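You operate a simulated robot arm through the tools that you are given. There is no shell and no other tool. Be economical: measure what you need, move in short steps, check, and stop when the job is done.

The job below is to be done with a simulated robot arm. You get a single attempt, and the scene is never put back.

Task
Dust the arrow sign and hang it level at the height marks.
Fine: rub the dust off with the duster pad and put the pad back. Wind the orange cord till its end meets the mark, then the purple one till the bubble sits between its lines. Set down upright: duster pad. What is to be rubbed or washed off counts as gone when no trace of it is left.

Only the result counts: the job must be done as asked and must still hold three seconds after the hand-in. Knocking over, shifting, dropping, spilling or breaking anything else fails it.

Robot
A 6-joint arm with a two-finger gripper on a trunk, on a base that drives. Base frame: it is fixed to the floor where the robot stands at the start and does not move with it; the origin is under the middle of the robot, x ahead of it, y to its left, z up; the surface under the hand at the start is at about z = 0.88. Lengths are in m, angles in degrees, forces in N, time in s.
With the tool pointing down near the work surface it reaches from about 0.48 to 0.82 m from the robot's upright axis, wherever it stands. Its first joint turns from -166.0 to 166.0 degrees. Places, roughly: arrow sign [0.6, 0, 1.3]; orange winder [0.6, 0.2, 1.1]; purple winder [0.6, -0.2, 1.1]. Payload 1.66 kg.
The TCP is the grasp point between the finger pads, 0.016 m short of the fingertips. In the tool frame z runs along the fingers and y along their closing line. Largest opening 0.111 m; the body of the gripper starts 0.104 m behind the TCP.
Orientation is that of the tool frame in the base frame, as a unit quaternion [w, x, y, z]. With the fingers straight down and closing along the base's y, the tool's x points along the base's -x, its y along +y and its z along -z.

Tools
- The arm moves only by the tool apply_moves. Its arguments are lists of equal length, an entry for each row: "linear": the shift along the base's x, y, z in units of 500 mm (1.0 is 500 mm), a list of three; "rotation": the turn, a rotation vector about the base's x, y, z in units of 90 degrees (1.0 is 90 degrees), a list of three; "hand": the closure, from 0 (fully open) to 1 (shut). In form: {"linear": [[x, y, z], ...], "rotation": [[rx, ry, rz], ...], "hand": [hand, ...]}. A call has 1 to 10 rows; each row is the pose to reach, as a shift and turn from the pose commanded when the call began. A call with a number of a shift or a turn outside -1 to 1 is refused whole. Each row takes 0.2 s and may step no farther than 0.05 m and 8.6 degrees from the row before; otherwise, or with a gripper value out of range, the whole call is refused. A pose out of reach is approached as far as the arm can. The call stops where the force on the tool passes 40 N (or 10 N more than at its start, if that is more) or the arm is blocked; 0.2 s more then pass. The fingers move at their own pace and stop on an object; they squeeze with about 22 N. The grip force told is the motor's: it shows also when the fingers shut on nothing. Time passes only in rows, and 0.2 s behind the last, so rows that repeat a pose let the fingers close. It gives the time, the measured TCP pose, the force on the tool (base axes), the opening and the grip force at its end, in the units of the frame above (readings bear some noise), with the torque about the TCP (base axes, N m) and any sound that the robot's microphone picked up.
- Cameras (640 x 400 px; columns grow to the right, rows downward): "scene" is now at [0.0582, 0.1785, 1.6843]; the picture's right is [-0.21, -0.98, 0.00], its down [-0.57, 0.12, -0.81] and it looks along [0.79, -0.17, -0.59] (base axes); focal length 252 px, centre (320, 200). "wrist" rides on the gripper at [0.07, 0.014, -0.143] in the tool frame; the picture's right is [-0.19, 0.98, 0.00], its down [-0.87, -0.17, -0.47] and it looks along [-0.46, -0.09, 0.88] (tool axes); focal length 230 px, centre (320, 200). There is no depth. A picture from a camera that has moved, and an enlarged one, comes with that camera's place and axes in the base frame and with its lens. The place of the scene camera against the robot may be out by one fixed shift of up to 0.025 m in any direction.
- grab_frame(camera): a new picture of that camera. The clock stands still meanwhile.
- lift_body(by): slides the trunk up (or, below 0, down) by that many m; the arm and the scene camera ride with it, the base frame stays. It gives what a move gives, with no picture.
- roll_base(legs): drives the robot by 1 to 6 legs, each [ahead, left, turn to the left] in m, m and degrees, along the robot's own axes; the way and the turn of a leg run together, so that a leg with both is an arc; at most 1.5 m and 180 degrees a leg. The arm and the cameras ride along, it lands a little off, and it stops where it bumps. It gives what a move gives.
- aim_head(pan, tilt): turns the head with the scene camera to pan (to the left, within 120 degrees either way) and tilt (down, from -29 to 69), counted from straight ahead of the robot. It gives what a move gives.
- close_up(camera, box): a new picture of the part [left, top, right, bottom] of that camera's present view, enlarged. The clock stands still meanwhile.
- sign_off(): hands the job in; it is judged then, once.

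Work in short steps. Places have to be worked out from the pictures, the camera data and where the tool is seen: move nearer, look again, correct. Check each grasp and each placing, and mend what went wrong. You have 120 turns and 82 pictures in all, those below and enlarged ones among them. Open the gripper and draw the arm clear of the work before you hand the job in, unless the task says otherwise; then end with one line.

The tools are called after "Emit:" as name(argument=value, ...) on one line, values as JSON. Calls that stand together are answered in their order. apply_moves: Moves the arm, as the interface text tells. Its arguments: {"type":"object","properties":{"linear":{"type":"array","items":{"type":"array","items":{"type":"number"}}},"rotation":{"type":"array","items":{"type":"array","items":{"type":"number"}}},"hand":{"type":"array","items":{"type":"number"}}},"required":["linear","rotation","hand"]} The other tools are called the same way: lift_body (by) slides the trunk up or down; roll_base (legs) drives the base; aim_head (pan, tilt) turns the head that bears the scene camera; grab_frame (camera) takes a picture; close_up (camera, box) takes an enlarged picture of a part of a camera's view; sign_off () hands the job in.

At the start:

```text
time_s: 0.0
eef_pos: [0.4476, -0.1214, 1.5043]
ee_rot: [0.0, 0.0, 1.0, 0.0]
contact_force: [0.3, 0.5, 0.8]
ft_torque: [-0.02, 0.0, 0.03]
opening: 0.1108
finger_force: 0.0
trunk travel left (down, up): [-0.25, 0.34]
robot x, y, heading: [-0.0014, -0.0003, -0.1]
head pan, tilt: [-12.2, 36.0]
```

scene: 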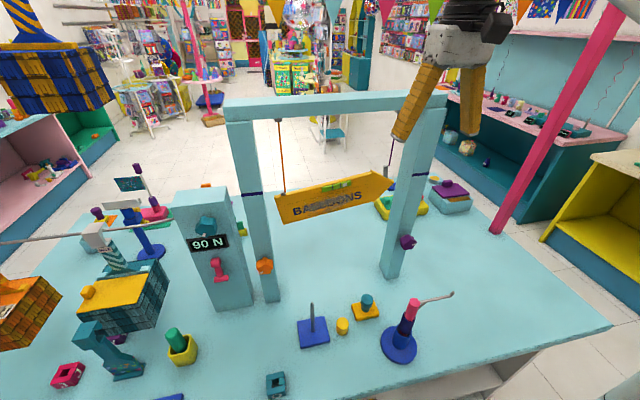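
wrist: 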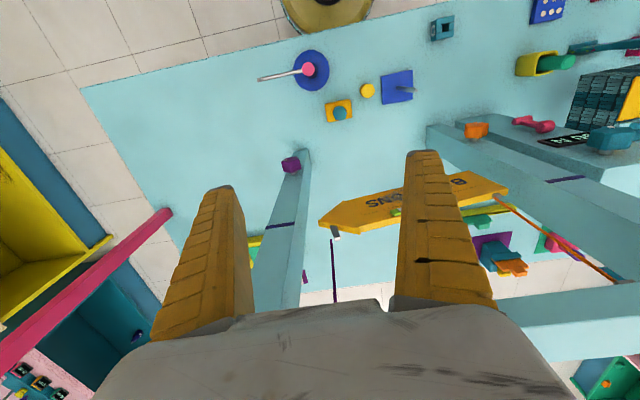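

The sign hangs tilted in a frame. I'll enlarge the sign and the table items to find the duster pad, the marks and the winders.

Emit:
close_up(camera="scene", box=[220, 90, 450, 234])

Emit:
close_up(camera="scene", box=[240, 220, 480, 370])

Emit:
close_up(camera="scene", box=[0, 170, 290, 400])

```text
2.78 times, centred on (335, 162) of scene
camera zoom: at [0.0582, 0.1785, 1.6843], right [-0.21, -0.98, 0.0], down [-0.57, 0.12, -0.81], along [0.79, -0.17, -0.59], focal length 700 px, centre (278, 306)
```

zoom: 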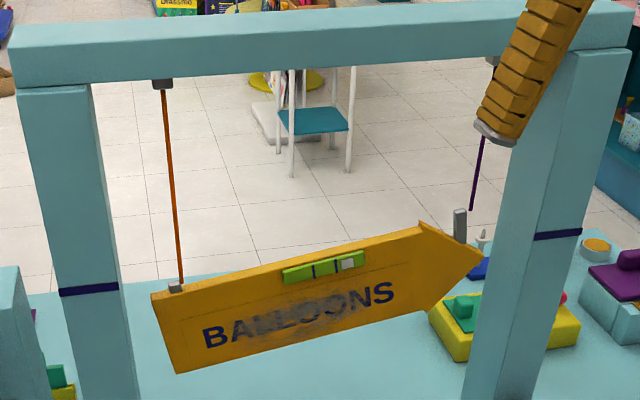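

```text
2.67 times, centred on (360, 295) of scene
camera zoom: at [0.0582, 0.1785, 1.6843], right [-0.21, -0.98, 0.0], down [-0.57, 0.12, -0.81], along [0.79, -0.17, -0.59], focal length 672 px, centre (213, -53)
```

zoom: 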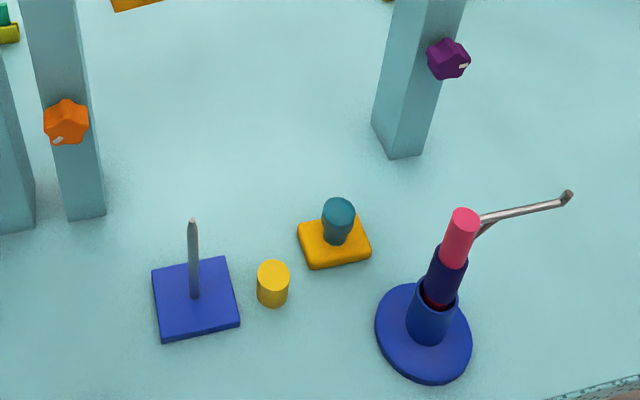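

```text
1.74 times, centred on (145, 285) of scene
camera zoom: at [0.0582, 0.1785, 1.6843], right [-0.21, -0.98, 0.0], down [-0.57, 0.12, -0.81], along [0.79, -0.17, -0.59], focal length 438 px, centre (624, 52)
```

zoom: 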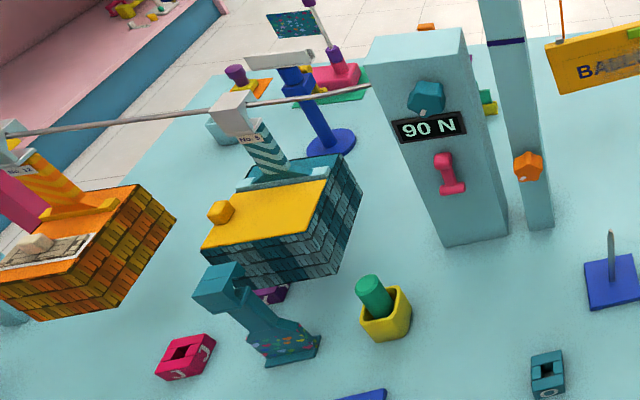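

The duster pad looks to be the yellow pad with a teal knob, at about (0.475, -0.068) on the table. I'll move above it at z ≈ 1.15 and look again.

Emit:
apply_moves(linear=[[0.006, 0.012, -0.079], [0.012, 0.024, -0.158], [0.018, 0.036, -0.237], [0.024, 0.048, -0.316], [0.03, 0.06, -0.395], [0.037, 0.072, -0.474], [0.043, 0.084, -0.553], [0.049, 0.096, -0.632], [0.055, 0.107, -0.7], [0.055, 0.107, -0.7]], rotation=[[0, 0, 0], [0, 0, 0], [0, 0, 0], [0, 0, 0], [0, 0, 0], [0, 0, 0], [0, 0, 0], [0, 0, 0], [0, 0, 0], [0, 0, 0]], hand=[0, 0, 0, 0, 0, 0, 0, 0, 0, 0])

Emit:
grab_frame(camera="wrist")

Emit:
grab_frame(camera="scene")

```text
time_s: 2.2
eef_pos: [0.4754, -0.066, 1.1525]
ee_rot: [0.0, -0.001, 1.0, 0.0]
contact_force: [0.2, 0.2, 0.3]
ft_torque: [0.02, 0.02, -0.03]
opening: 0.111
finger_force: 0.0
trunk travel left (down, up): [-0.25, 0.34]
robot x, y, heading: [0.0023, -0.0002, 0.2]
head pan, tilt: [-12.2, 36.0]
```

```text
76 pictures are left
camera wrist: at [0.4048, -0.0525, 1.2947], right [0.19, 0.98, 0.0], down [0.87, -0.17, 0.47], along [0.46, -0.09, -0.88], focal length 230 px, centre (320, 200)
```

wrist: 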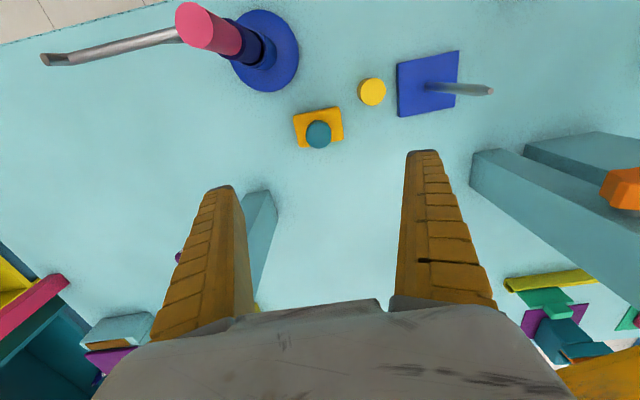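

```text
75 pictures are left
camera scene: at [0.0579, 0.1785, 1.6843], right [-0.21, -0.98, 0.0], down [-0.57, 0.12, -0.81], along [0.79, -0.17, -0.59], focal length 252 px, centre (320, 200)
```

scene: 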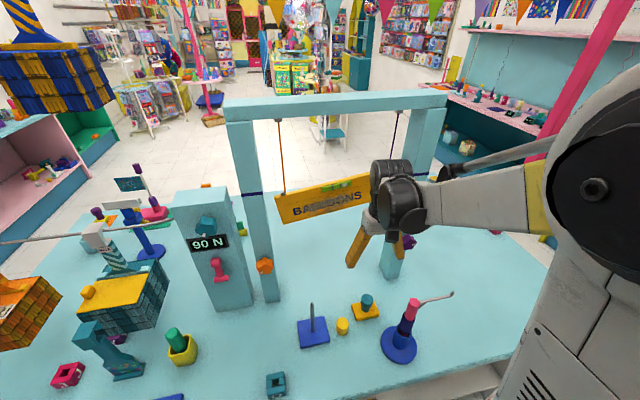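

The handle axis is at about (0.475, -0.067) with its top near z 0.95, and the pad lies nearly square to the base axes. I'll descend to z ≈ 0.93 with the hand half closed.

Emit:
apply_moves(linear=[[0, -0.002, -0.09], [0, -0.002, -0.18], [0, -0.002, -0.27], [0, -0.002, -0.35], [0, -0.002, -0.4], [0, -0.002, -0.44], [0, -0.002, -0.44]], rotation=[[0, 0, 0], [0, 0, 0], [0, 0, 0], [0, 0, 0], [0, 0, 0], [0, 0, 0], [0, 0, 0]], hand=[0.2, 0.3, 0.3, 0.3, 0.3, 0.3, 0.3])

Emit:
grab_frame(camera="wrist")

Emit:
close_up(camera="scene", box=[300, 220, 460, 360])

```text
time_s: 3.8
eef_pos: [0.4733, -0.0696, 0.9344]
ee_rot: [0.001, 0.0, 1.0, 0.0]
contact_force: [-1.1, 0.3, 0.5]
ft_torque: [0.0, -0.02, 0.01]
opening: 0.079
finger_force: 1.2
trunk travel left (down, up): [-0.25, 0.34]
robot x, y, heading: [-0.0037, -0.0039, 0.3]
head pan, tilt: [-12.2, 36.0]
```

```text
74 pictures are left
camera wrist: at [0.4036, -0.056, 1.0772], right [0.19, 0.98, 0.0], down [0.87, -0.17, 0.47], along [0.46, -0.09, -0.88], focal length 230 px, centre (320, 200)
```

wrist: 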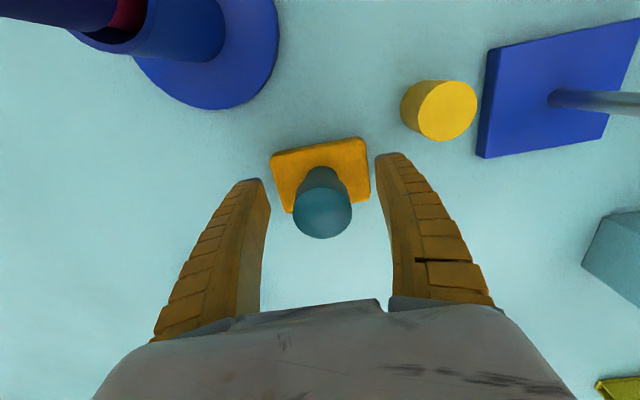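

```text
2.86 times, centred on (380, 290) of scene
camera zoom: at [0.058, 0.1785, 1.6843], right [-0.21, -0.98, 0.0], down [-0.57, 0.12, -0.81], along [0.79, -0.17, -0.59], focal length 720 px, centre (149, -57)
```

zoom: 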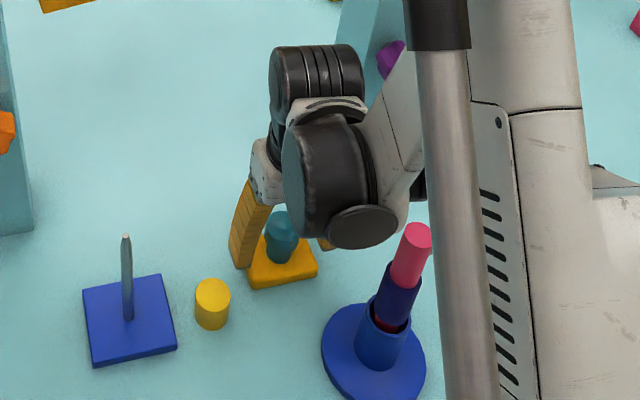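

The handle is centred at about (0.476, -0.069), top near z 0.955. I'll nudge +3 mm in x, 5 mm down, then close.

Emit:
apply_moves(linear=[[0.005, 0, -0.01], [0.005, 0, -0.01], [0.005, 0, -0.01], [0.005, 0, -0.01], [0.005, 0, -0.01]], rotation=[[0, 0, 0], [0, 0, 0], [0, 0, 0], [0, 0, 0], [0, 0, 0]], hand=[0.3, 1, 1, 1, 1])

Emit:
grab_frame(camera="wrist")

```text
time_s: 5.0
eef_pos: [0.4767, -0.0704, 0.9305]
ee_rot: [0.001, 0.0, 1.0, 0.0]
contact_force: [0.3, -0.2, 0.2]
ft_torque: [-0.05, -0.09, -0.03]
opening: 0.0309
finger_force: 22.1
trunk travel left (down, up): [-0.25, 0.34]
robot x, y, heading: [-0.0007, -0.0009, 0.1]
head pan, tilt: [-12.2, 36.0]
```

```text
72 pictures are left
camera wrist: at [0.4071, -0.0557, 1.0725], right [0.19, 0.98, 0.0], down [0.87, -0.17, 0.47], along [0.46, -0.09, -0.88], focal length 230 px, centre (320, 200)
```

wrist: 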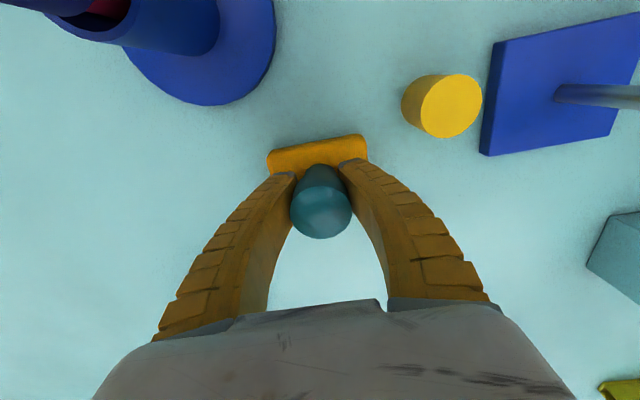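

Gripped at 31 mm opening; the pad's home is TCP (0.477, -0.070, 0.930). I'll lift it straight up first, then back the base 0.2 m for more room to work with a forward-pointing tool.

Emit:
apply_moves(linear=[[0, 0, 0.04], [0, 0, 0.12], [0, 0, 0.21], [0, 0, 0.3], [0, 0, 0.4], [0, 0, 0.5], [0, 0, 0.58], [0, 0, 0.58]], rotation=[[0, 0, 0], [0, 0, 0], [0, 0, 0], [0, 0, 0], [0, 0, 0], [0, 0, 0], [0, 0, 0], [0, 0, 0]], hand=[1, 1, 1, 1, 1, 1, 1, 1])

Emit:
roll_base(legs=[[-0.2, 0, 0]])

Emit:
grab_frame(camera="scene")

```text
time_s: 6.8
eef_pos: [0.4797, -0.0716, 1.2224]
ee_rot: [0.001, 0.0, 1.0, 0.0]
contact_force: [0.4, 0.1, -0.9]
ft_torque: [0.02, -0.03, -0.01]
opening: 0.0
finger_force: 22.3
trunk travel left (down, up): [-0.25, 0.34]
robot x, y, heading: [-0.0004, -0.0008, 0.2]
head pan, tilt: [-12.2, 36.0]
```

```text
time_s: 8.4
eef_pos: [0.2806, -0.0718, 1.2215]
ee_rot: [0.001, 0.001, 1.0, 0.0]
contact_force: [-0.3, 0.8, 1.6]
ft_torque: [-0.02, -0.07, -0.01]
opening: 0.0
finger_force: 22.3
trunk travel left (down, up): [-0.25, 0.34]
robot x, y, heading: [-0.1963, 0.0015, -0.0]
head pan, tilt: [-12.2, 36.0]
```

```text
71 pictures are left
camera scene: at [-0.1411, 0.1786, 1.6844], right [-0.21, -0.98, 0.0], down [-0.57, 0.13, -0.81], along [0.79, -0.17, -0.59], focal length 252 px, centre (320, 200)
```

scene: 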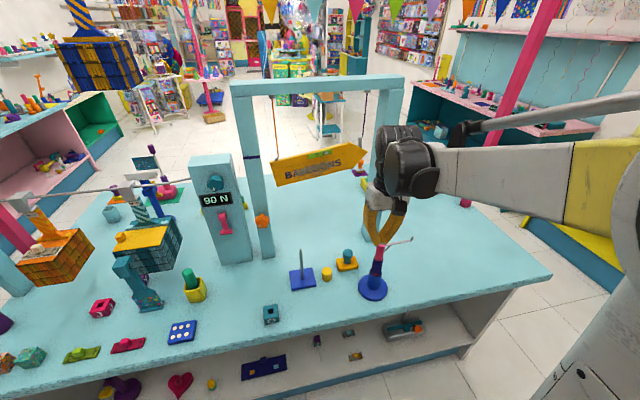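

The grip was lost: opening is 0 and the pad appears to still be on the table. I'll zoom in to see its state.

Emit:
close_up(camera="scene", box=[280, 225, 420, 312])

Emit:
close_up(camera="scene", box=[0, 200, 300, 400])

Emit:
close_up(camera="scene", box=[240, 130, 420, 200])

```text
4.57 times, centred on (350, 268) of scene
camera zoom: at [-0.1411, 0.1786, 1.6844], right [-0.21, -0.98, 0.0], down [-0.57, 0.13, -0.81], along [0.79, -0.17, -0.59], focal length 1152 px, centre (183, -113)
```

zoom: 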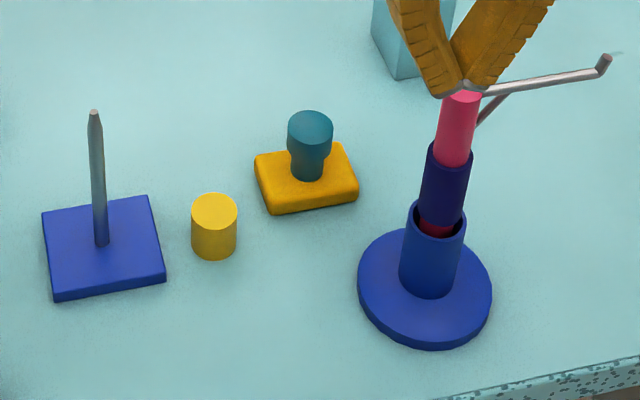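

```text
2.00 times, centred on (150, 300) of scene
camera zoom: at [-0.1411, 0.1786, 1.6844], right [-0.21, -0.98, 0.0], down [-0.57, 0.13, -0.81], along [0.79, -0.17, -0.59], focal length 504 px, centre (660, 0)
```

zoom: 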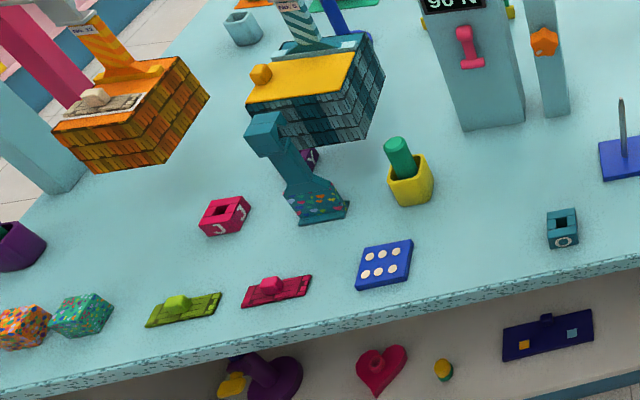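

```text
3.56 times, centred on (330, 165) of scene
camera zoom: at [-0.1411, 0.1786, 1.6844], right [-0.21, -0.98, 0.0], down [-0.57, 0.13, -0.81], along [0.79, -0.17, -0.59], focal length 896 px, centre (284, 324)
```

zoom: 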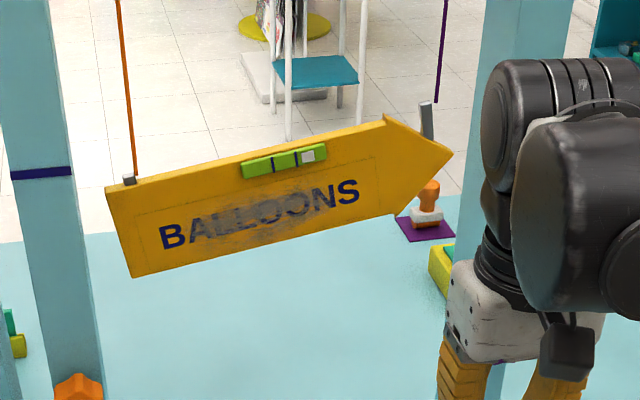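

The pad is still upright in its place; its knob has a head with a narrower waist, so the fingers slid off. I'll go back above it and look closely at the handle shape.

Emit:
apply_moves(linear=[[0.09, 0, 0], [0.18, 0, 0], [0.27, 0, 0], [0.36, 0, 0], [0.392, 0.002, -0.06], [0.392, 0.002, -0.15], [0.392, 0.002, -0.24], [0.392, 0.002, -0.33], [0.392, 0.002, -0.4], [0.392, 0.002, -0.4]], rotation=[[0, 0, 0], [0, 0, 0], [0, 0, 0], [0, 0, 0], [0, 0, 0], [0, 0, 0], [0, 0, 0], [0, 0, 0], [0, 0, 0], [0, 0, 0]], hand=[1, 0.5, 0.3, 0.3, 0.3, 0.3, 0.3, 0.3, 0.3, 0.3])

Emit:
grab_frame(camera="wrist")

Emit:
close_up(camera="scene", box=[310, 225, 390, 275])

```text
time_s: 10.6
eef_pos: [0.4754, -0.0712, 1.0223]
ee_rot: [0.0, 0.002, 1.0, 0.0]
contact_force: [-0.3, -0.1, 0.3]
ft_torque: [0.01, 0.0, -0.01]
opening: 0.0791
finger_force: 0.8
trunk travel left (down, up): [-0.25, 0.34]
robot x, y, heading: [-0.1999, -0.0008, -0.1]
head pan, tilt: [-12.2, 36.0]
```

```text
67 pictures are left
camera wrist: at [0.4058, -0.0571, 1.1641], right [0.19, 0.98, 0.0], down [0.87, -0.17, 0.47], along [0.46, -0.09, -0.88], focal length 230 px, centre (320, 200)
```

wrist: 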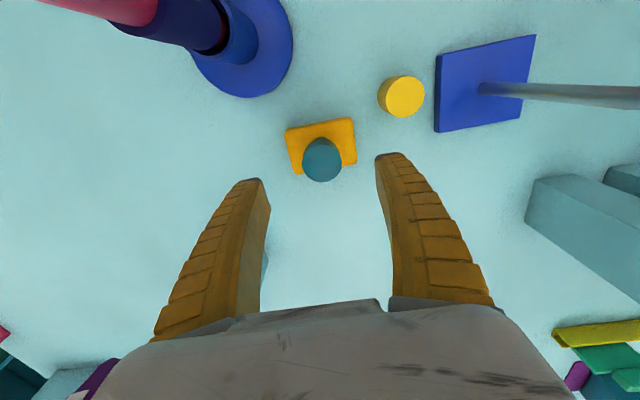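

```text
8.00 times, centred on (350, 250) of scene
camera zoom: at [-0.14, 0.1786, 1.6843], right [-0.21, -0.98, 0.0], down [-0.57, 0.13, -0.81], along [0.79, -0.17, -0.59], focal length 2016 px, centre (80, -200)
```

zoom: 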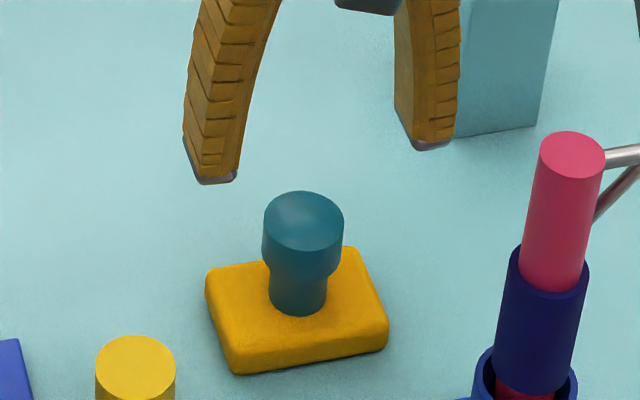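

The knob has a ~38 mm head over a narrower neck. I'll descend a little higher than before to seat the finger pads around the head (TCP ≈ 0.940) and close to read the width.

Emit:
apply_moves(linear=[[-0.001, 0.003, -0.07], [-0.001, 0.003, -0.13], [-0.001, 0.003, -0.163], [-0.001, 0.003, -0.163], [-0.001, 0.003, -0.163], [-0.001, 0.003, -0.163], [-0.001, 0.003, -0.163], [-0.001, 0.003, -0.163]], rotation=[[0, 0, 0], [0, 0, 0], [0, 0, 0], [0, 0, 0], [0, 0, 0], [0, 0, 0], [0, 0, 0], [0, 0, 0]], hand=[0.3, 0.3, 0.3, 0.5, 1, 1, 1, 1])

Emit:
close_up(camera="scene", box=[310, 225, 390, 275])

```text
time_s: 12.4
eef_pos: [0.4771, -0.0703, 0.9419]
ee_rot: [0.0, 0.0, 1.0, 0.0]
contact_force: [1.7, 0.3, 4.2]
ft_torque: [-0.01, -0.23, -0.01]
opening: 0.0329
finger_force: 22.3
trunk travel left (down, up): [-0.25, 0.34]
robot x, y, heading: [-0.202, 0.0007, 0.1]
head pan, tilt: [-12.2, 36.0]
```

```text
8.00 times, centred on (350, 250) of scene
camera zoom: at [-0.1399, 0.1787, 1.6843], right [-0.21, -0.98, 0.0], down [-0.57, 0.13, -0.81], along [0.79, -0.17, -0.59], focal length 2016 px, centre (80, -200)
```

zoom: 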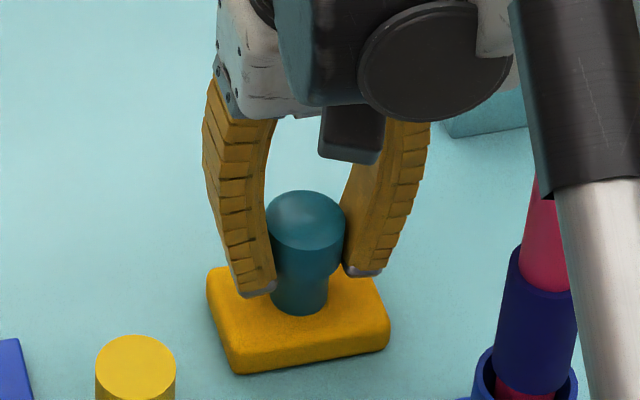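

Opening is 33 mm with the fingertips at the bottom of the head. I'll lift very slowly by 15 mm and see if the pad follows.

Emit:
apply_moves(linear=[[0, 0, 0.003], [0, 0, 0.006], [0, 0, 0.01], [0, 0, 0.014], [0, 0, 0.018], [0, 0, 0.022], [0, 0, 0.026], [0, 0, 0.03]], rotation=[[0, 0, 0], [0, 0, 0], [0, 0, 0], [0, 0, 0], [0, 0, 0], [0, 0, 0], [0, 0, 0], [0, 0, 0]], hand=[1, 1, 1, 1, 1, 1, 1, 1])

Emit:
close_up(camera="scene", box=[310, 225, 390, 275])

Emit:
grab_frame(camera="wrist")

```text
time_s: 14.2
eef_pos: [0.4776, -0.0687, 0.9561]
ee_rot: [0.0, 0.001, 1.0, 0.0]
contact_force: [0.6, 0.6, -0.2]
ft_torque: [0.02, 0.02, -0.03]
opening: 0.0303
finger_force: 22.2
trunk travel left (down, up): [-0.25, 0.34]
robot x, y, heading: [-0.1994, -0.0026, 0.1]
head pan, tilt: [-12.2, 36.0]
```

```text
8.00 times, centred on (350, 250) of scene
camera zoom: at [-0.1396, 0.1786, 1.6843], right [-0.21, -0.98, 0.0], down [-0.57, 0.13, -0.81], along [0.79, -0.17, -0.59], focal length 2016 px, centre (80, -200)
```

zoom: 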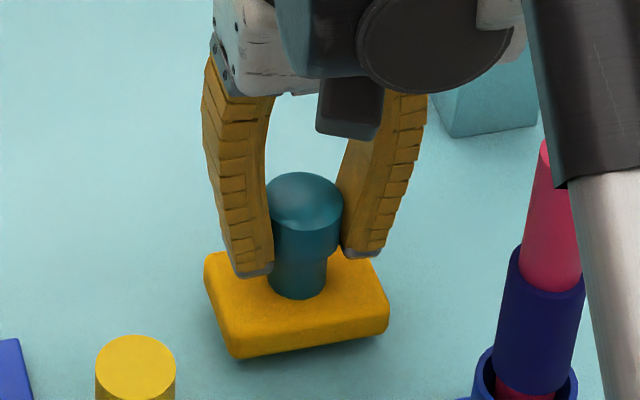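

```text
63 pictures are left
camera wrist: at [0.4069, -0.0545, 1.0974], right [0.19, 0.98, 0.0], down [0.87, -0.17, 0.47], along [0.46, -0.09, -0.88], focal length 230 px, centre (320, 200)
```

wrist: 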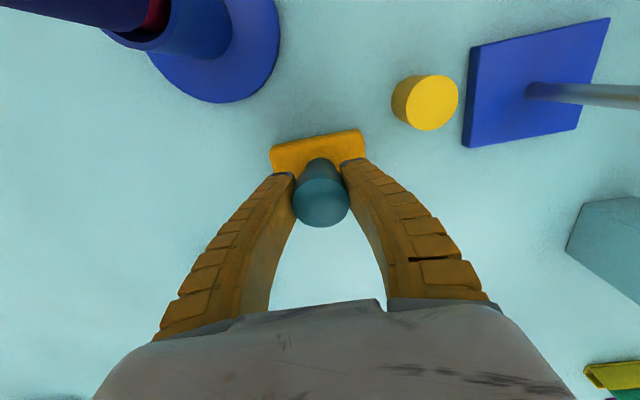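

The pad is off the table and follows the hand. I'll keep lifting gently (≈8 mm per row) and watch the opening.

Emit:
apply_moves(linear=[[0, 0, 0.004], [0, 0, 0.012], [0, 0, 0.024], [0, 0, 0.04], [0, 0, 0.056], [0, 0, 0.072], [0, 0, 0.088], [0, 0, 0.1], [0, 0, 0.106], [0, 0, 0.108]], rotation=[[0, 0, 0], [0, 0, 0], [0, 0, 0], [0, 0, 0], [0, 0, 0], [0, 0, 0], [0, 0, 0], [0, 0, 0], [0, 0, 0], [0, 0, 0]], hand=[1, 1, 1, 1, 1, 1, 1, 1, 1, 1])

Emit:
close_up(camera="scene", box=[300, 205, 396, 265])

```text
time_s: 16.4
eef_pos: [0.4765, -0.0698, 1.0092]
ee_rot: [0.0, 0.0, 1.0, -0.001]
contact_force: [-0.2, -0.2, -0.4]
ft_torque: [0.01, -0.01, 0.0]
opening: 0.0302
finger_force: 22.3
trunk travel left (down, up): [-0.25, 0.34]
robot x, y, heading: [-0.2012, 0.0017, -0.2]
head pan, tilt: [-12.2, 36.0]
```

```text
6.67 times, centred on (348, 235) of scene
camera zoom: at [-0.1396, 0.1786, 1.6843], right [-0.21, -0.98, 0.0], down [-0.57, 0.13, -0.81], along [0.79, -0.17, -0.59], focal length 1680 px, centre (133, -33)
```

zoom: 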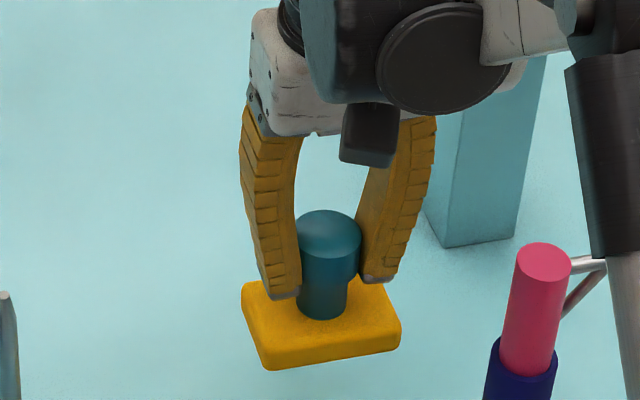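

The pad is held firmly now (30 mm opening at the neck). I'll lift to z ≈ 1.23 while easing towards the sign's middle (y ≈ 0.03), backing off in x.

Emit:
apply_moves(linear=[[0, 0, 0.02], [0, 0, 0.06], [-0.01, 0.02, 0.11], [-0.03, 0.05, 0.16], [-0.05, 0.08, 0.21], [-0.07, 0.11, 0.26], [-0.09, 0.14, 0.31], [-0.1, 0.17, 0.36], [-0.11, 0.19, 0.4], [-0.12, 0.2, 0.44]], rotation=[[0, 0, 0], [0, 0, 0], [0, 0, 0], [0, 0, 0], [0, 0, 0], [0, 0, 0], [0, 0, 0], [0, 0, 0], [0, 0, 0], [0, 0, 0]], hand=[1, 1, 1, 1, 1, 1, 1, 1, 1, 1])

Emit:
apply_moves(linear=[[0, 0, 0], [0, 0, 0], [0, 0, 0], [0, 0, 0], [0, 0, 0], [0, 0, 0], [0, 0, 0], [0, 0, 0], [0, 0, 0], [0, 0, 0]], rotation=[[0, -0.05, 0], [0, -0.1, 0], [0, -0.15, 0], [0, -0.2, 0], [0, -0.25, 0], [0, -0.3, 0], [0, -0.35, 0], [0, -0.4, 0], [0, -0.45, 0], [0, -0.5, 0]], hand=[1, 1, 1, 1, 1, 1, 1, 1, 1, 1])

Emit:
grab_frame(camera="scene")

```text
time_s: 18.6
eef_pos: [0.4168, 0.0317, 1.2318]
ee_rot: [0.0, 0.002, 1.0, 0.0]
contact_force: [-1.0, -0.3, 0.0]
ft_torque: [0.02, 0.0, 0.0]
opening: 0.03
finger_force: 21.7
trunk travel left (down, up): [-0.25, 0.34]
robot x, y, heading: [-0.1998, 0.0008, 0.1]
head pan, tilt: [-12.2, 36.0]
```

```text
time_s: 20.8
eef_pos: [0.4163, 0.0309, 1.2277]
ee_rot: [0.384, 0.001, 0.923, 0.001]
contact_force: [1.0, 1.0, -0.6]
ft_torque: [0.0, 0.01, -0.01]
opening: 0.03
finger_force: 22.1
trunk travel left (down, up): [-0.25, 0.34]
robot x, y, heading: [-0.1957, 0.001, -0.2]
head pan, tilt: [-12.2, 36.0]
```

```text
61 pictures are left
camera scene: at [-0.1399, 0.1786, 1.6843], right [-0.21, -0.98, 0.0], down [-0.57, 0.13, -0.81], along [0.79, -0.17, -0.59], focal length 252 px, centre (320, 200)
```

scene: 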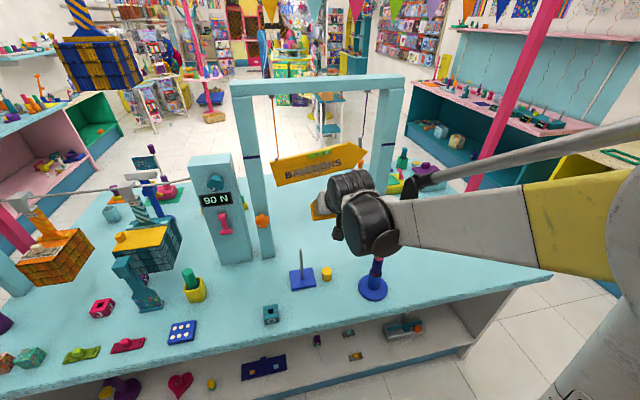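

Half-way through the turn, grip stable. I'll finish the other 45° so the pad face points at the sign.

Emit:
apply_moves(linear=[[0, 0, 0], [0, 0, 0], [0, 0, 0], [0, 0, 0], [0, 0, 0], [0, 0, 0.01], [0, 0, 0.02], [0, 0, 0.03], [0, 0, 0.04], [0, 0, 0.05]], rotation=[[0, -0.05, 0], [0, -0.1, 0], [0, -0.15, 0], [0, -0.2, 0], [0, -0.25, 0], [0, -0.3, 0], [0, -0.35, 0], [0, -0.4, 0], [0, -0.45, 0], [0, -0.5, 0]], hand=[1, 1, 1, 1, 1, 1, 1, 1, 1, 1])

Emit:
grab_frame(camera="wrist")

Emit:
close_up(camera="scene", box=[230, 120, 410, 232])

```text
time_s: 23.0
eef_pos: [0.4178, 0.0321, 1.2544]
ee_rot: [0.706, 0.0, 0.708, 0.001]
contact_force: [0.6, -0.7, -0.6]
ft_torque: [-0.01, 0.03, -0.03]
opening: 0.0301
finger_force: 21.4
trunk travel left (down, up): [-0.25, 0.34]
robot x, y, heading: [-0.1992, -0.0002, -0.2]
head pan, tilt: [-12.2, 36.0]
```

```text
60 pictures are left
camera wrist: at [0.2741, 0.0452, 1.1848], right [0.0, 0.98, 0.19], down [-0.47, -0.17, 0.87], along [0.88, -0.09, 0.46], focal length 230 px, centre (320, 200)
```

wrist: 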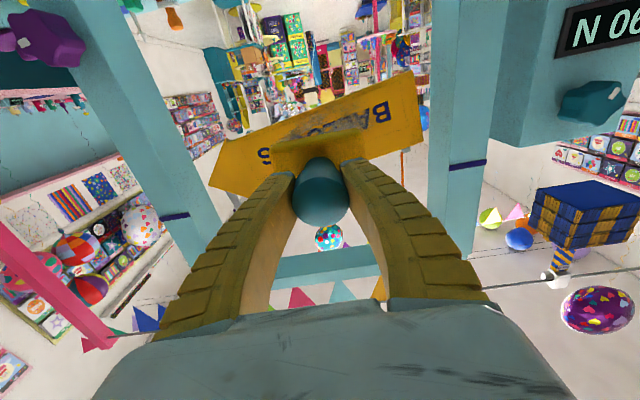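

```text
3.56 times, centred on (320, 176) of scene
camera zoom: at [-0.1393, 0.1787, 1.6842], right [-0.21, -0.98, 0.0], down [-0.57, 0.13, -0.81], along [0.79, -0.17, -0.59], focal length 896 px, centre (320, 285)
```

zoom: 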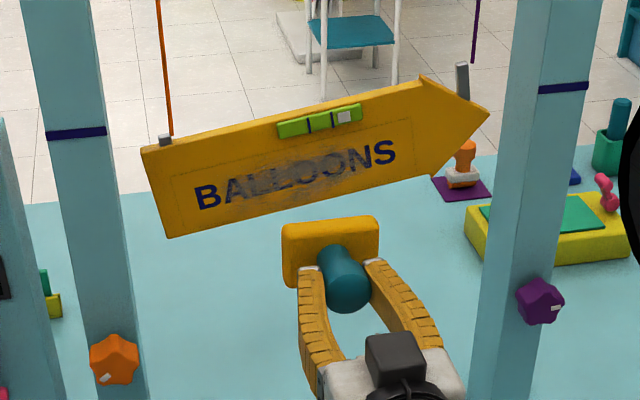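

The pad faces the sign squarely. Using the wrist camera, the dust spans y ≈ 0.11…-0.02 around z ≈ 1.25. I'll bring the pad to about 1 cm in front of the dust's middle.

Emit:
apply_moves(linear=[[0.04, 0.01, -0.002], [0.08, 0.02, -0.005], [0.12, 0.03, -0.008], [0.16, 0.036, -0.01], [0.19, 0.036, -0.01], [0.2, 0.036, -0.01]], rotation=[[0, 0, 0], [0, 0, 0], [0, 0, 0], [0, 0, 0], [0, 0, 0], [0, 0, 0]], hand=[1, 1, 1, 1, 1, 1])

Emit:
close_up(camera="scene", box=[260, 130, 380, 205])

Emit:
grab_frame(camera="wrist")

```text
time_s: 24.4
eef_pos: [0.5164, 0.0495, 1.2501]
ee_rot: [0.707, 0.0, 0.707, 0.001]
contact_force: [0.5, 0.2, -0.6]
ft_torque: [-0.01, 0.05, 0.02]
opening: 0.0297
finger_force: 22.1
trunk travel left (down, up): [-0.25, 0.34]
robot x, y, heading: [-0.1993, 0.0002, -0.0]
head pan, tilt: [-12.2, 36.0]
```

```text
5.33 times, centred on (320, 168) of scene
camera zoom: at [-0.1396, 0.1786, 1.6843], right [-0.21, -0.98, 0.0], down [-0.57, 0.13, -0.81], along [0.79, -0.17, -0.59], focal length 1344 px, centre (320, 373)
```

zoom: 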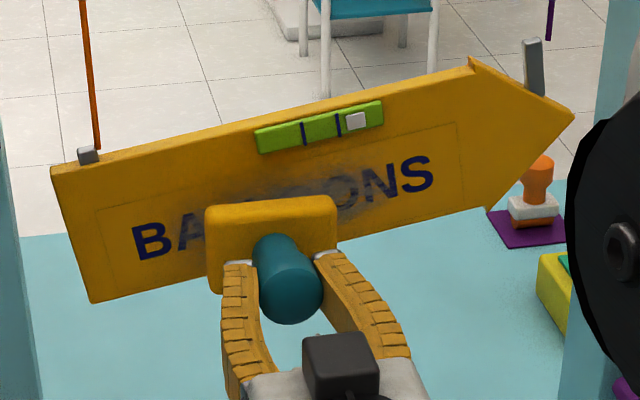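

```text
57 pictures are left
camera wrist: at [0.3742, 0.0626, 1.179], right [0.0, 0.98, 0.19], down [-0.47, -0.17, 0.87], along [0.88, -0.09, 0.46], focal length 230 px, centre (320, 200)
```

wrist: 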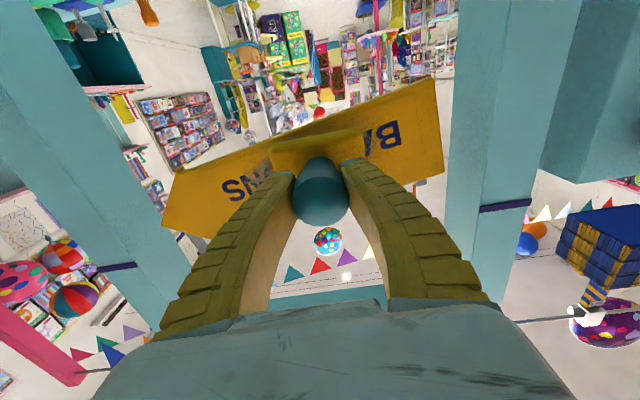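

The dust centre is slightly above the pad's path. I'll raise ~10 mm and advance in small steps towards contact, watching the force.

Emit:
apply_moves(linear=[[0, -0.01, 0.01], [0.01, -0.014, 0.02], [0.016, -0.014, 0.02], [0.02, -0.014, 0.02], [0.024, -0.014, 0.02], [0.028, -0.014, 0.02], [0.032, -0.014, 0.02]], rotation=[[0, 0, 0], [0, 0, 0], [0, 0, 0], [0, 0, 0], [0, 0, 0], [0, 0, 0], [0, 0, 0]], hand=[1, 1, 1, 1, 1, 1, 1])

Emit:
close_up(camera="scene", box=[260, 130, 380, 205])

```text
time_s: 26.0
eef_pos: [0.532, 0.042, 1.2598]
ee_rot: [0.707, 0.001, 0.707, 0.0]
contact_force: [0.3, 0.0, -1.6]
ft_torque: [-0.03, 0.01, -0.03]
opening: 0.0297
finger_force: 22.0
trunk travel left (down, up): [-0.25, 0.34]
robot x, y, heading: [-0.1945, 0.0028, -0.5]
head pan, tilt: [-12.2, 36.0]
```

```text
5.33 times, centred on (320, 168) of scene
camera zoom: at [-0.1396, 0.1786, 1.6843], right [-0.21, -0.98, 0.0], down [-0.57, 0.13, -0.81], along [0.79, -0.17, -0.59], focal length 1344 px, centre (320, 373)
```

zoom: 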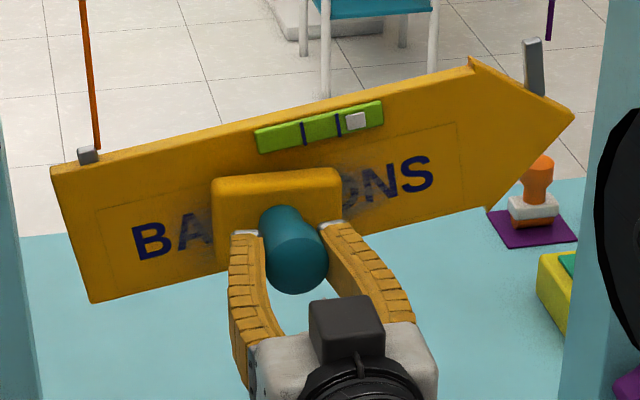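

No contact yet. I'll advance another 12 mm in 1–2 mm steps.

Emit:
apply_moves(linear=[[0.003, 0, -0.004], [0.006, 0, -0.004], [0.009, 0, -0.004], [0.012, 0, -0.004], [0.015, 0, -0.004], [0.018, 0, -0.004], [0.021, 0, -0.004], [0.024, 0, -0.004]], rotation=[[0, 0, 0], [0, 0, 0], [0, 0, 0], [0, 0, 0], [0, 0, 0], [0, 0, 0], [0, 0, 0], [0, 0, 0]], hand=[1, 1, 1, 1, 1, 1, 1, 1])

Emit:
close_up(camera="scene", box=[260, 130, 380, 205])

```text
time_s: 27.8
eef_pos: [0.543, 0.041, 1.2579]
ee_rot: [0.708, 0.001, 0.706, 0.002]
contact_force: [-17.0, -1.3, -2.8]
ft_torque: [0.02, 0.09, -0.01]
opening: 0.0334
finger_force: 21.6
trunk travel left (down, up): [-0.25, 0.34]
robot x, y, heading: [-0.1982, -0.0003, -0.0]
head pan, tilt: [-12.2, 36.0]
```

```text
5.33 times, centred on (320, 168) of scene
camera zoom: at [-0.1424, 0.1785, 1.6844], right [-0.21, -0.98, 0.0], down [-0.57, 0.13, -0.81], along [0.79, -0.17, -0.59], focal length 1344 px, centre (320, 373)
```

zoom: 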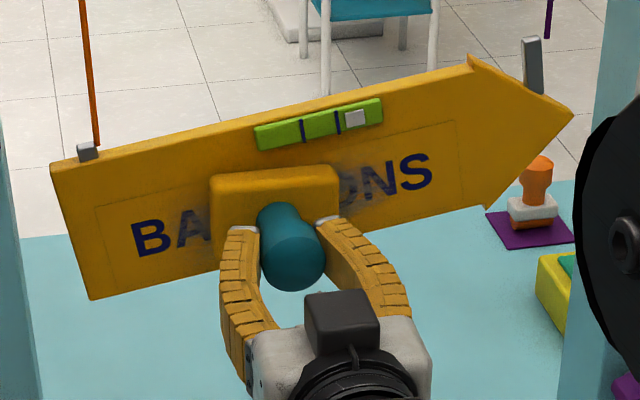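

Contact at TCP x ≈ 0.541 with 17 N, sign stays firm. I'll back off ~1 mm and rub along the sign's slope toward the "A" side.

Emit:
apply_moves(linear=[[-0.002, 0.02, -0.004], [-0.002, 0.05, -0.009], [-0.002, 0.08, -0.014], [-0.002, 0.11, -0.019], [-0.002, 0.12, -0.021], [-0.002, 0.09, -0.016], [-0.002, 0.06, -0.011], [-0.002, 0.03, -0.005], [-0.002, 0, 0]], rotation=[[0, 0, 0], [0, 0, 0], [0, 0, 0], [0, 0, 0], [0, 0, 0], [0, 0, 0], [0, 0, 0], [0, 0, 0], [0, 0, 0]], hand=[1, 1, 1, 1, 1, 1, 1, 1, 1])

Emit:
close_up(camera="scene", box=[260, 130, 380, 205])

```text
time_s: 29.8
eef_pos: [0.5425, 0.0421, 1.2596]
ee_rot: [0.707, 0.001, 0.707, -0.001]
contact_force: [-12.3, 3.4, -0.9]
ft_torque: [-0.02, 0.0, 0.1]
opening: 0.0336
finger_force: 22.1
trunk travel left (down, up): [-0.25, 0.34]
robot x, y, heading: [-0.1997, 0.0012, 0.2]
head pan, tilt: [-12.2, 36.0]
```

```text
5.33 times, centred on (320, 168) of scene
camera zoom: at [-0.1416, 0.1792, 1.6843], right [-0.21, -0.98, 0.0], down [-0.57, 0.13, -0.81], along [0.79, -0.17, -0.59], focal length 1344 px, centre (320, 373)
```

zoom: 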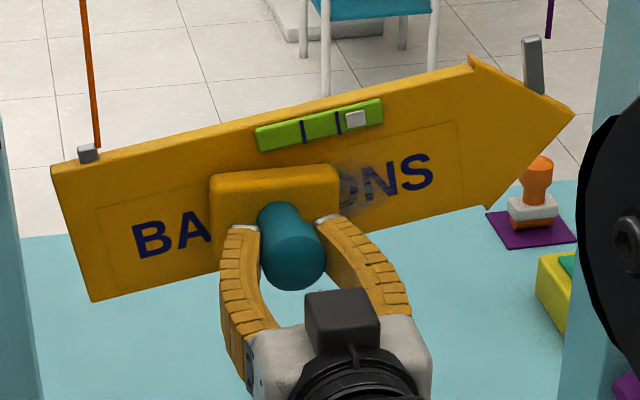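

The "A" side is clean and the force stayed near 12 N. Now I'll rub towards the "ON" side and back.

Emit:
apply_moves(linear=[[0, -0.03, 0.005], [0, -0.06, 0.01], [0, -0.09, 0.015], [0, -0.12, 0.021], [0, -0.15, 0.026], [0, -0.12, 0.02], [0, -0.08, 0.01], [0, -0.04, 0.0], [0, 0, -0.01], [0, 0.04, -0.02]], rotation=[[0, 0, 0], [0, 0, 0], [0, 0, 0], [0, 0, 0], [0, 0, 0], [0, 0, 0], [0, 0, 0], [0, 0, 0], [0, 0, 0], [0, 0, 0]], hand=[1, 1, 1, 1, 1, 1, 1, 1, 1, 1])

Emit:
apply_moves(linear=[[0, 0.04, -0.01], [0, 0.08, -0.016], [0, 0.04, -0.015], [0, 0, -0.016], [0, -0.05, -0.008], [0, -0.1, -0.002], [0, -0.15, 0.008], [-0.02, -0.15, 0.004], [-0.06, -0.15, 0], [-0.1, -0.15, 0]], rotation=[[0, 0, 0], [0, 0, 0], [0, 0, 0], [0, 0, 0], [0, 0, 0], [0, 0, 0], [0, 0, 0], [0, 0, 0], [0, 0, 0], [0, 0, 0]], hand=[1, 1, 1, 1, 1, 1, 1, 1, 1, 1])

Emit:
close_up(camera="scene", box=[260, 130, 380, 205])

```text
time_s: 32.0
eef_pos: [0.544, 0.0621, 1.2497]
ee_rot: [0.708, 0.001, 0.706, 0.001]
contact_force: [-16.8, -4.8, 0.4]
ft_torque: [-0.02, 0.01, -0.11]
opening: 0.0338
finger_force: 22.5
trunk travel left (down, up): [-0.25, 0.34]
robot x, y, heading: [-0.198, 0.0022, -0.3]
head pan, tilt: [-12.2, 36.0]
```

```text
time_s: 34.2
eef_pos: [0.4941, -0.0111, 1.2457]
ee_rot: [0.707, 0.001, 0.707, -0.001]
contact_force: [-0.6, 0.3, -1.0]
ft_torque: [0.0, 0.05, -0.01]
opening: 0.0326
finger_force: 22.0
trunk travel left (down, up): [-0.25, 0.34]
robot x, y, heading: [-0.1964, 0.0014, -0.0]
head pan, tilt: [-12.2, 36.0]
```

```text
5.33 times, centred on (320, 168) of scene
camera zoom: at [-0.1403, 0.1787, 1.6843], right [-0.21, -0.98, 0.0], down [-0.57, 0.13, -0.81], along [0.79, -0.17, -0.59], focal length 1344 px, centre (320, 373)
```

zoom: 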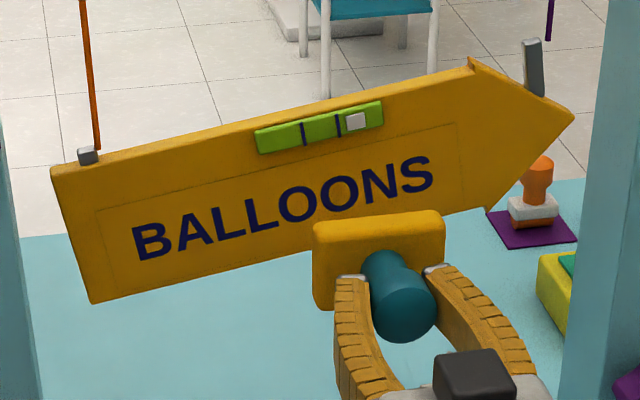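

The sign looks clean. Now I'll back off and turn the tool down again, to return the pad to its place.

Emit:
apply_moves(linear=[[-0.04, 0, 0], [-0.08, 0, 0], [-0.12, 0, 0], [-0.15, 0, 0], [-0.15, 0, 0], [-0.15, 0, 0], [-0.15, 0, 0], [-0.15, 0, 0], [-0.15, 0, 0], [-0.15, 0, 0]], rotation=[[0, 0.03, 0], [0, 0.08, 0], [0, 0.13, 0], [0, 0.18, 0], [0, 0.23, 0], [0, 0.28, 0], [0, 0.34, 0], [0, 0.4, 0], [0, 0.45, 0], [0, 0.5, 0]], hand=[1, 1, 1, 1, 1, 1, 1, 1, 1, 1])

Emit:
apply_moves(linear=[[0, 0, 0], [0, 0, 0], [0, 0, 0], [0, 0, 0], [0, 0, 0], [0, 0, 0], [0, 0, 0], [0, 0, 0], [0, 0, 0], [0, 0, 0]], rotation=[[0, 0.05, 0], [0, 0.1, 0], [0, 0.15, 0], [0, 0.2, 0], [0, 0.25, 0], [0, 0.3, 0], [0, 0.35, 0], [0, 0.4, 0], [0, 0.45, 0], [0, 0.5, 0]], hand=[1, 1, 1, 1, 1, 1, 1, 1, 1, 1])

Emit:
close_up(camera="scene", box=[240, 130, 400, 230])

```text
time_s: 36.4
eef_pos: [0.4113, -0.0573, 1.247]
ee_rot: [0.416, -0.011, 0.909, 0.025]
contact_force: [-0.1, -0.9, -1.0]
ft_torque: [0.01, -0.02, 0.0]
opening: 0.0315
finger_force: 22.2
out of reach, approached as far as the arm can: row 1, 3, 4, 5, 6, 7, 8, 9, 10
trunk travel left (down, up): [-0.25, 0.34]
robot x, y, heading: [-0.199, -0.0022, -0.2]
head pan, tilt: [-12.2, 36.0]
```

```text
time_s: 38.6
eef_pos: [0.4107, -0.068, 1.2462]
ee_rot: [0.073, -0.005, 0.989, 0.126]
contact_force: [0.4, 0.1, -1.6]
ft_torque: [-0.02, -0.03, -0.02]
opening: 0.0307
finger_force: 22.0
out of reach, approached as far as the arm can: row 1, 2, 3, 4, 5, 6, 7, 8, 9, 10
trunk travel left (down, up): [-0.25, 0.34]
robot x, y, heading: [-0.1982, -0.0007, 0.0]
head pan, tilt: [-12.2, 36.0]
```

```text
4.00 times, centred on (320, 180) of scene
camera zoom: at [-0.1397, 0.1786, 1.6843], right [-0.21, -0.98, 0.0], down [-0.57, 0.13, -0.81], along [0.79, -0.17, -0.59], focal length 1008 px, centre (320, 280)
```

zoom: 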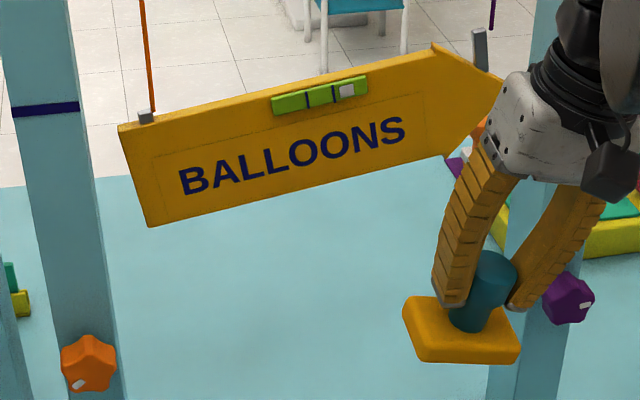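

The sign is fully clean. The arm had reach trouble in that pose; I'll move outward toward the pad's home at height, and check the pose.

Emit:
apply_moves(linear=[[0.02, -0.02, 0], [0.04, -0.04, 0], [0.06, -0.06, 0], [0.08, -0.08, 0], [0.1, -0.1, 0], [0.116, -0.118, 0], [0.116, -0.118, 0], [0.116, -0.118, 0]], rotation=[[0, 0, 0], [0, 0, 0], [0, 0, 0], [0, 0, 0], [0, 0, 0], [0, 0, 0], [0, 0, 0], [0, 0, 0]], hand=[1, 1, 1, 1, 1, 1, 1, 1])

```text
time_s: 40.4
eef_pos: [0.4676, -0.1298, 1.247]
ee_rot: [0.074, -0.005, 0.989, 0.127]
contact_force: [0.5, 0.1, -0.8]
ft_torque: [-0.01, 0.04, 0.0]
opening: 0.0301
finger_force: 21.7
trunk travel left (down, up): [-0.25, 0.34]
robot x, y, heading: [-0.2005, 0.0029, -0.1]
head pan, tilt: [-12.2, 36.0]
```

The commanded pose restarts from the actual pose. I'll correct the 17° tilt and move over the pad's home (0.477, -0.070).

Emit:
apply_moves(linear=[[0.003, 0.02, 0], [0.006, 0.04, 0], [0.009, 0.06, 0], [0.012, 0.08, 0], [0.016, 0.1, 0], [0.019, 0.12, 0], [0.019, 0.12, 0]], rotation=[[-0.027, 0.016, -0.001], [-0.054, 0.032, -0.002], [-0.081, 0.047, -0.003], [-0.108, 0.063, -0.004], [-0.135, 0.078, -0.005], [-0.162, 0.094, -0.006], [-0.162, 0.094, -0.006]], hand=[1, 1, 1, 1, 1, 1, 1])

Emit:
grab_frame(camera="wrist")

```text
time_s: 42.0
eef_pos: [0.4762, -0.0693, 1.2467]
ee_rot: [0.031, 0.0, 0.99, 0.136]
contact_force: [-0.5, 0.2, -2.0]
ft_torque: [-0.01, 0.03, 0.0]
opening: 0.0301
finger_force: 22.0
out of reach, approached as far as the arm can: row 2, 3, 4, 5, 6, 7
trunk travel left (down, up): [-0.25, 0.34]
robot x, y, heading: [-0.1967, 0.0, -0.2]
head pan, tilt: [-12.2, 36.0]
```

```text
51 pictures are left
camera wrist: at [0.3977, -0.0937, 1.3826], right [0.18, 0.94, 0.28], down [0.84, -0.3, 0.46], along [0.52, 0.15, -0.84], focal length 230 px, centre (320, 200)
```

wrist: 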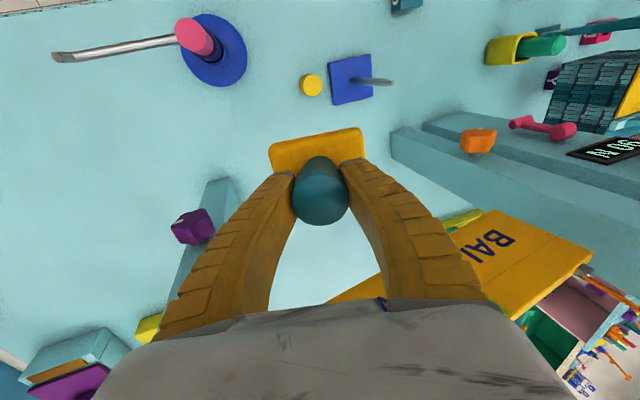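

A ~16° roll remains, likely an arm-branch limit met while near y ≈ -0.01. I'll go back to y ≈ 0.05, where the turn worked earlier, and correct the tilt there.

Emit:
apply_moves(linear=[[-0.01, 0.05, 0], [-0.02, 0.1, 0], [-0.04, 0.15, 0], [-0.06, 0.2, 0], [-0.08, 0.24, 0], [-0.08, 0.24, 0], [-0.08, 0.24, 0], [-0.08, 0.24, 0], [-0.08, 0.24, 0]], rotation=[[0, 0, 0], [0, 0, 0], [0, 0, 0], [0, 0, 0], [0, 0, 0], [-0.05, 0.01, 0], [-0.1, 0.02, 0], [-0.15, 0.03, 0], [-0.173, 0.04, 0]], hand=[1, 1, 1, 1, 1, 1, 1, 1, 1])

Emit:
grab_frame(camera="scene")

```text
time_s: 44.0
eef_pos: [0.4342, 0.014, 1.2469]
ee_rot: [0.034, -0.016, 0.99, 0.137]
contact_force: [-0.7, -0.2, -0.6]
ft_torque: [0.03, 0.0, -0.01]
opening: 0.0296
finger_force: 22.4
out of reach, approached as far as the arm can: row 3, 4, 5, 6, 7, 8, 9
trunk travel left (down, up): [-0.25, 0.34]
robot x, y, heading: [-0.2003, 0.0018, -0.4]
head pan, tilt: [-12.2, 36.0]
```

```text
50 pictures are left
camera scene: at [-0.1397, 0.1786, 1.6843], right [-0.21, -0.98, 0.0], down [-0.57, 0.13, -0.81], along [0.79, -0.17, -0.59], focal length 252 px, centre (320, 200)
```

scene: 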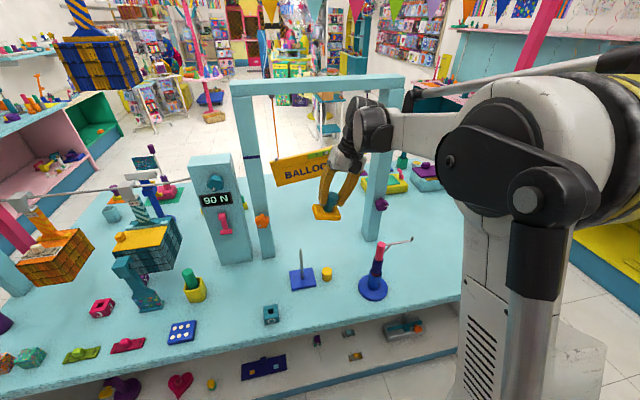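

The arm has switched to a different elbow/wrist branch. I'll retrace: rotate back to the forward-pointing pose near (0.49, -0.01, 1.246), where it was fully reachable.

Emit:
apply_moves(linear=[[0.01, -0.005, 0], [0.02, -0.01, 0], [0.03, -0.015, 0], [0.04, -0.02, 0], [0.05, -0.025, 0], [0.06, -0.025, 0], [0.07, -0.03, 0], [0.08, -0.035, 0], [0.09, -0.04, 0], [0.1, -0.045, 0]], rotation=[[-0.011, -0.085, -0.014], [-0.022, -0.17, -0.028], [-0.033, -0.255, -0.042], [-0.043, -0.34, -0.055], [-0.054, -0.425, -0.068], [-0.065, -0.51, -0.082], [-0.075, -0.595, -0.096], [-0.086, -0.68, -0.109], [-0.097, -0.765, -0.122], [-0.107, -0.85, -0.136]], hand=[1, 1, 1, 1, 1, 1, 1, 1, 1, 1])

Emit:
grab_frame(camera="scene")

```text
time_s: 46.2
eef_pos: [0.4848, -0.0076, 1.2469]
ee_rot: [0.65, -0.002, 0.76, 0.016]
contact_force: [-0.2, 0.8, -0.4]
ft_torque: [0.0, 0.04, 0.02]
opening: 0.0298
finger_force: 21.8
trunk travel left (down, up): [-0.25, 0.34]
robot x, y, heading: [-0.1971, 0.0025, 0.0]
head pan, tilt: [-12.2, 36.0]
```

```text
49 pictures are left
camera scene: at [-0.1387, 0.1786, 1.6842], right [-0.21, -0.98, 0.0], down [-0.58, 0.13, -0.81], along [0.79, -0.17, -0.59], focal length 252 px, centre (320, 200)
```

scene: 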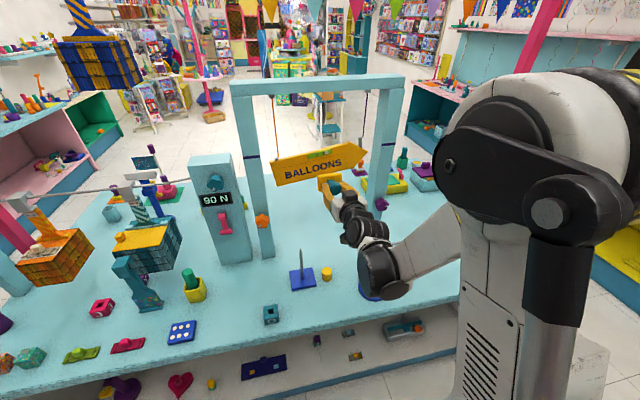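

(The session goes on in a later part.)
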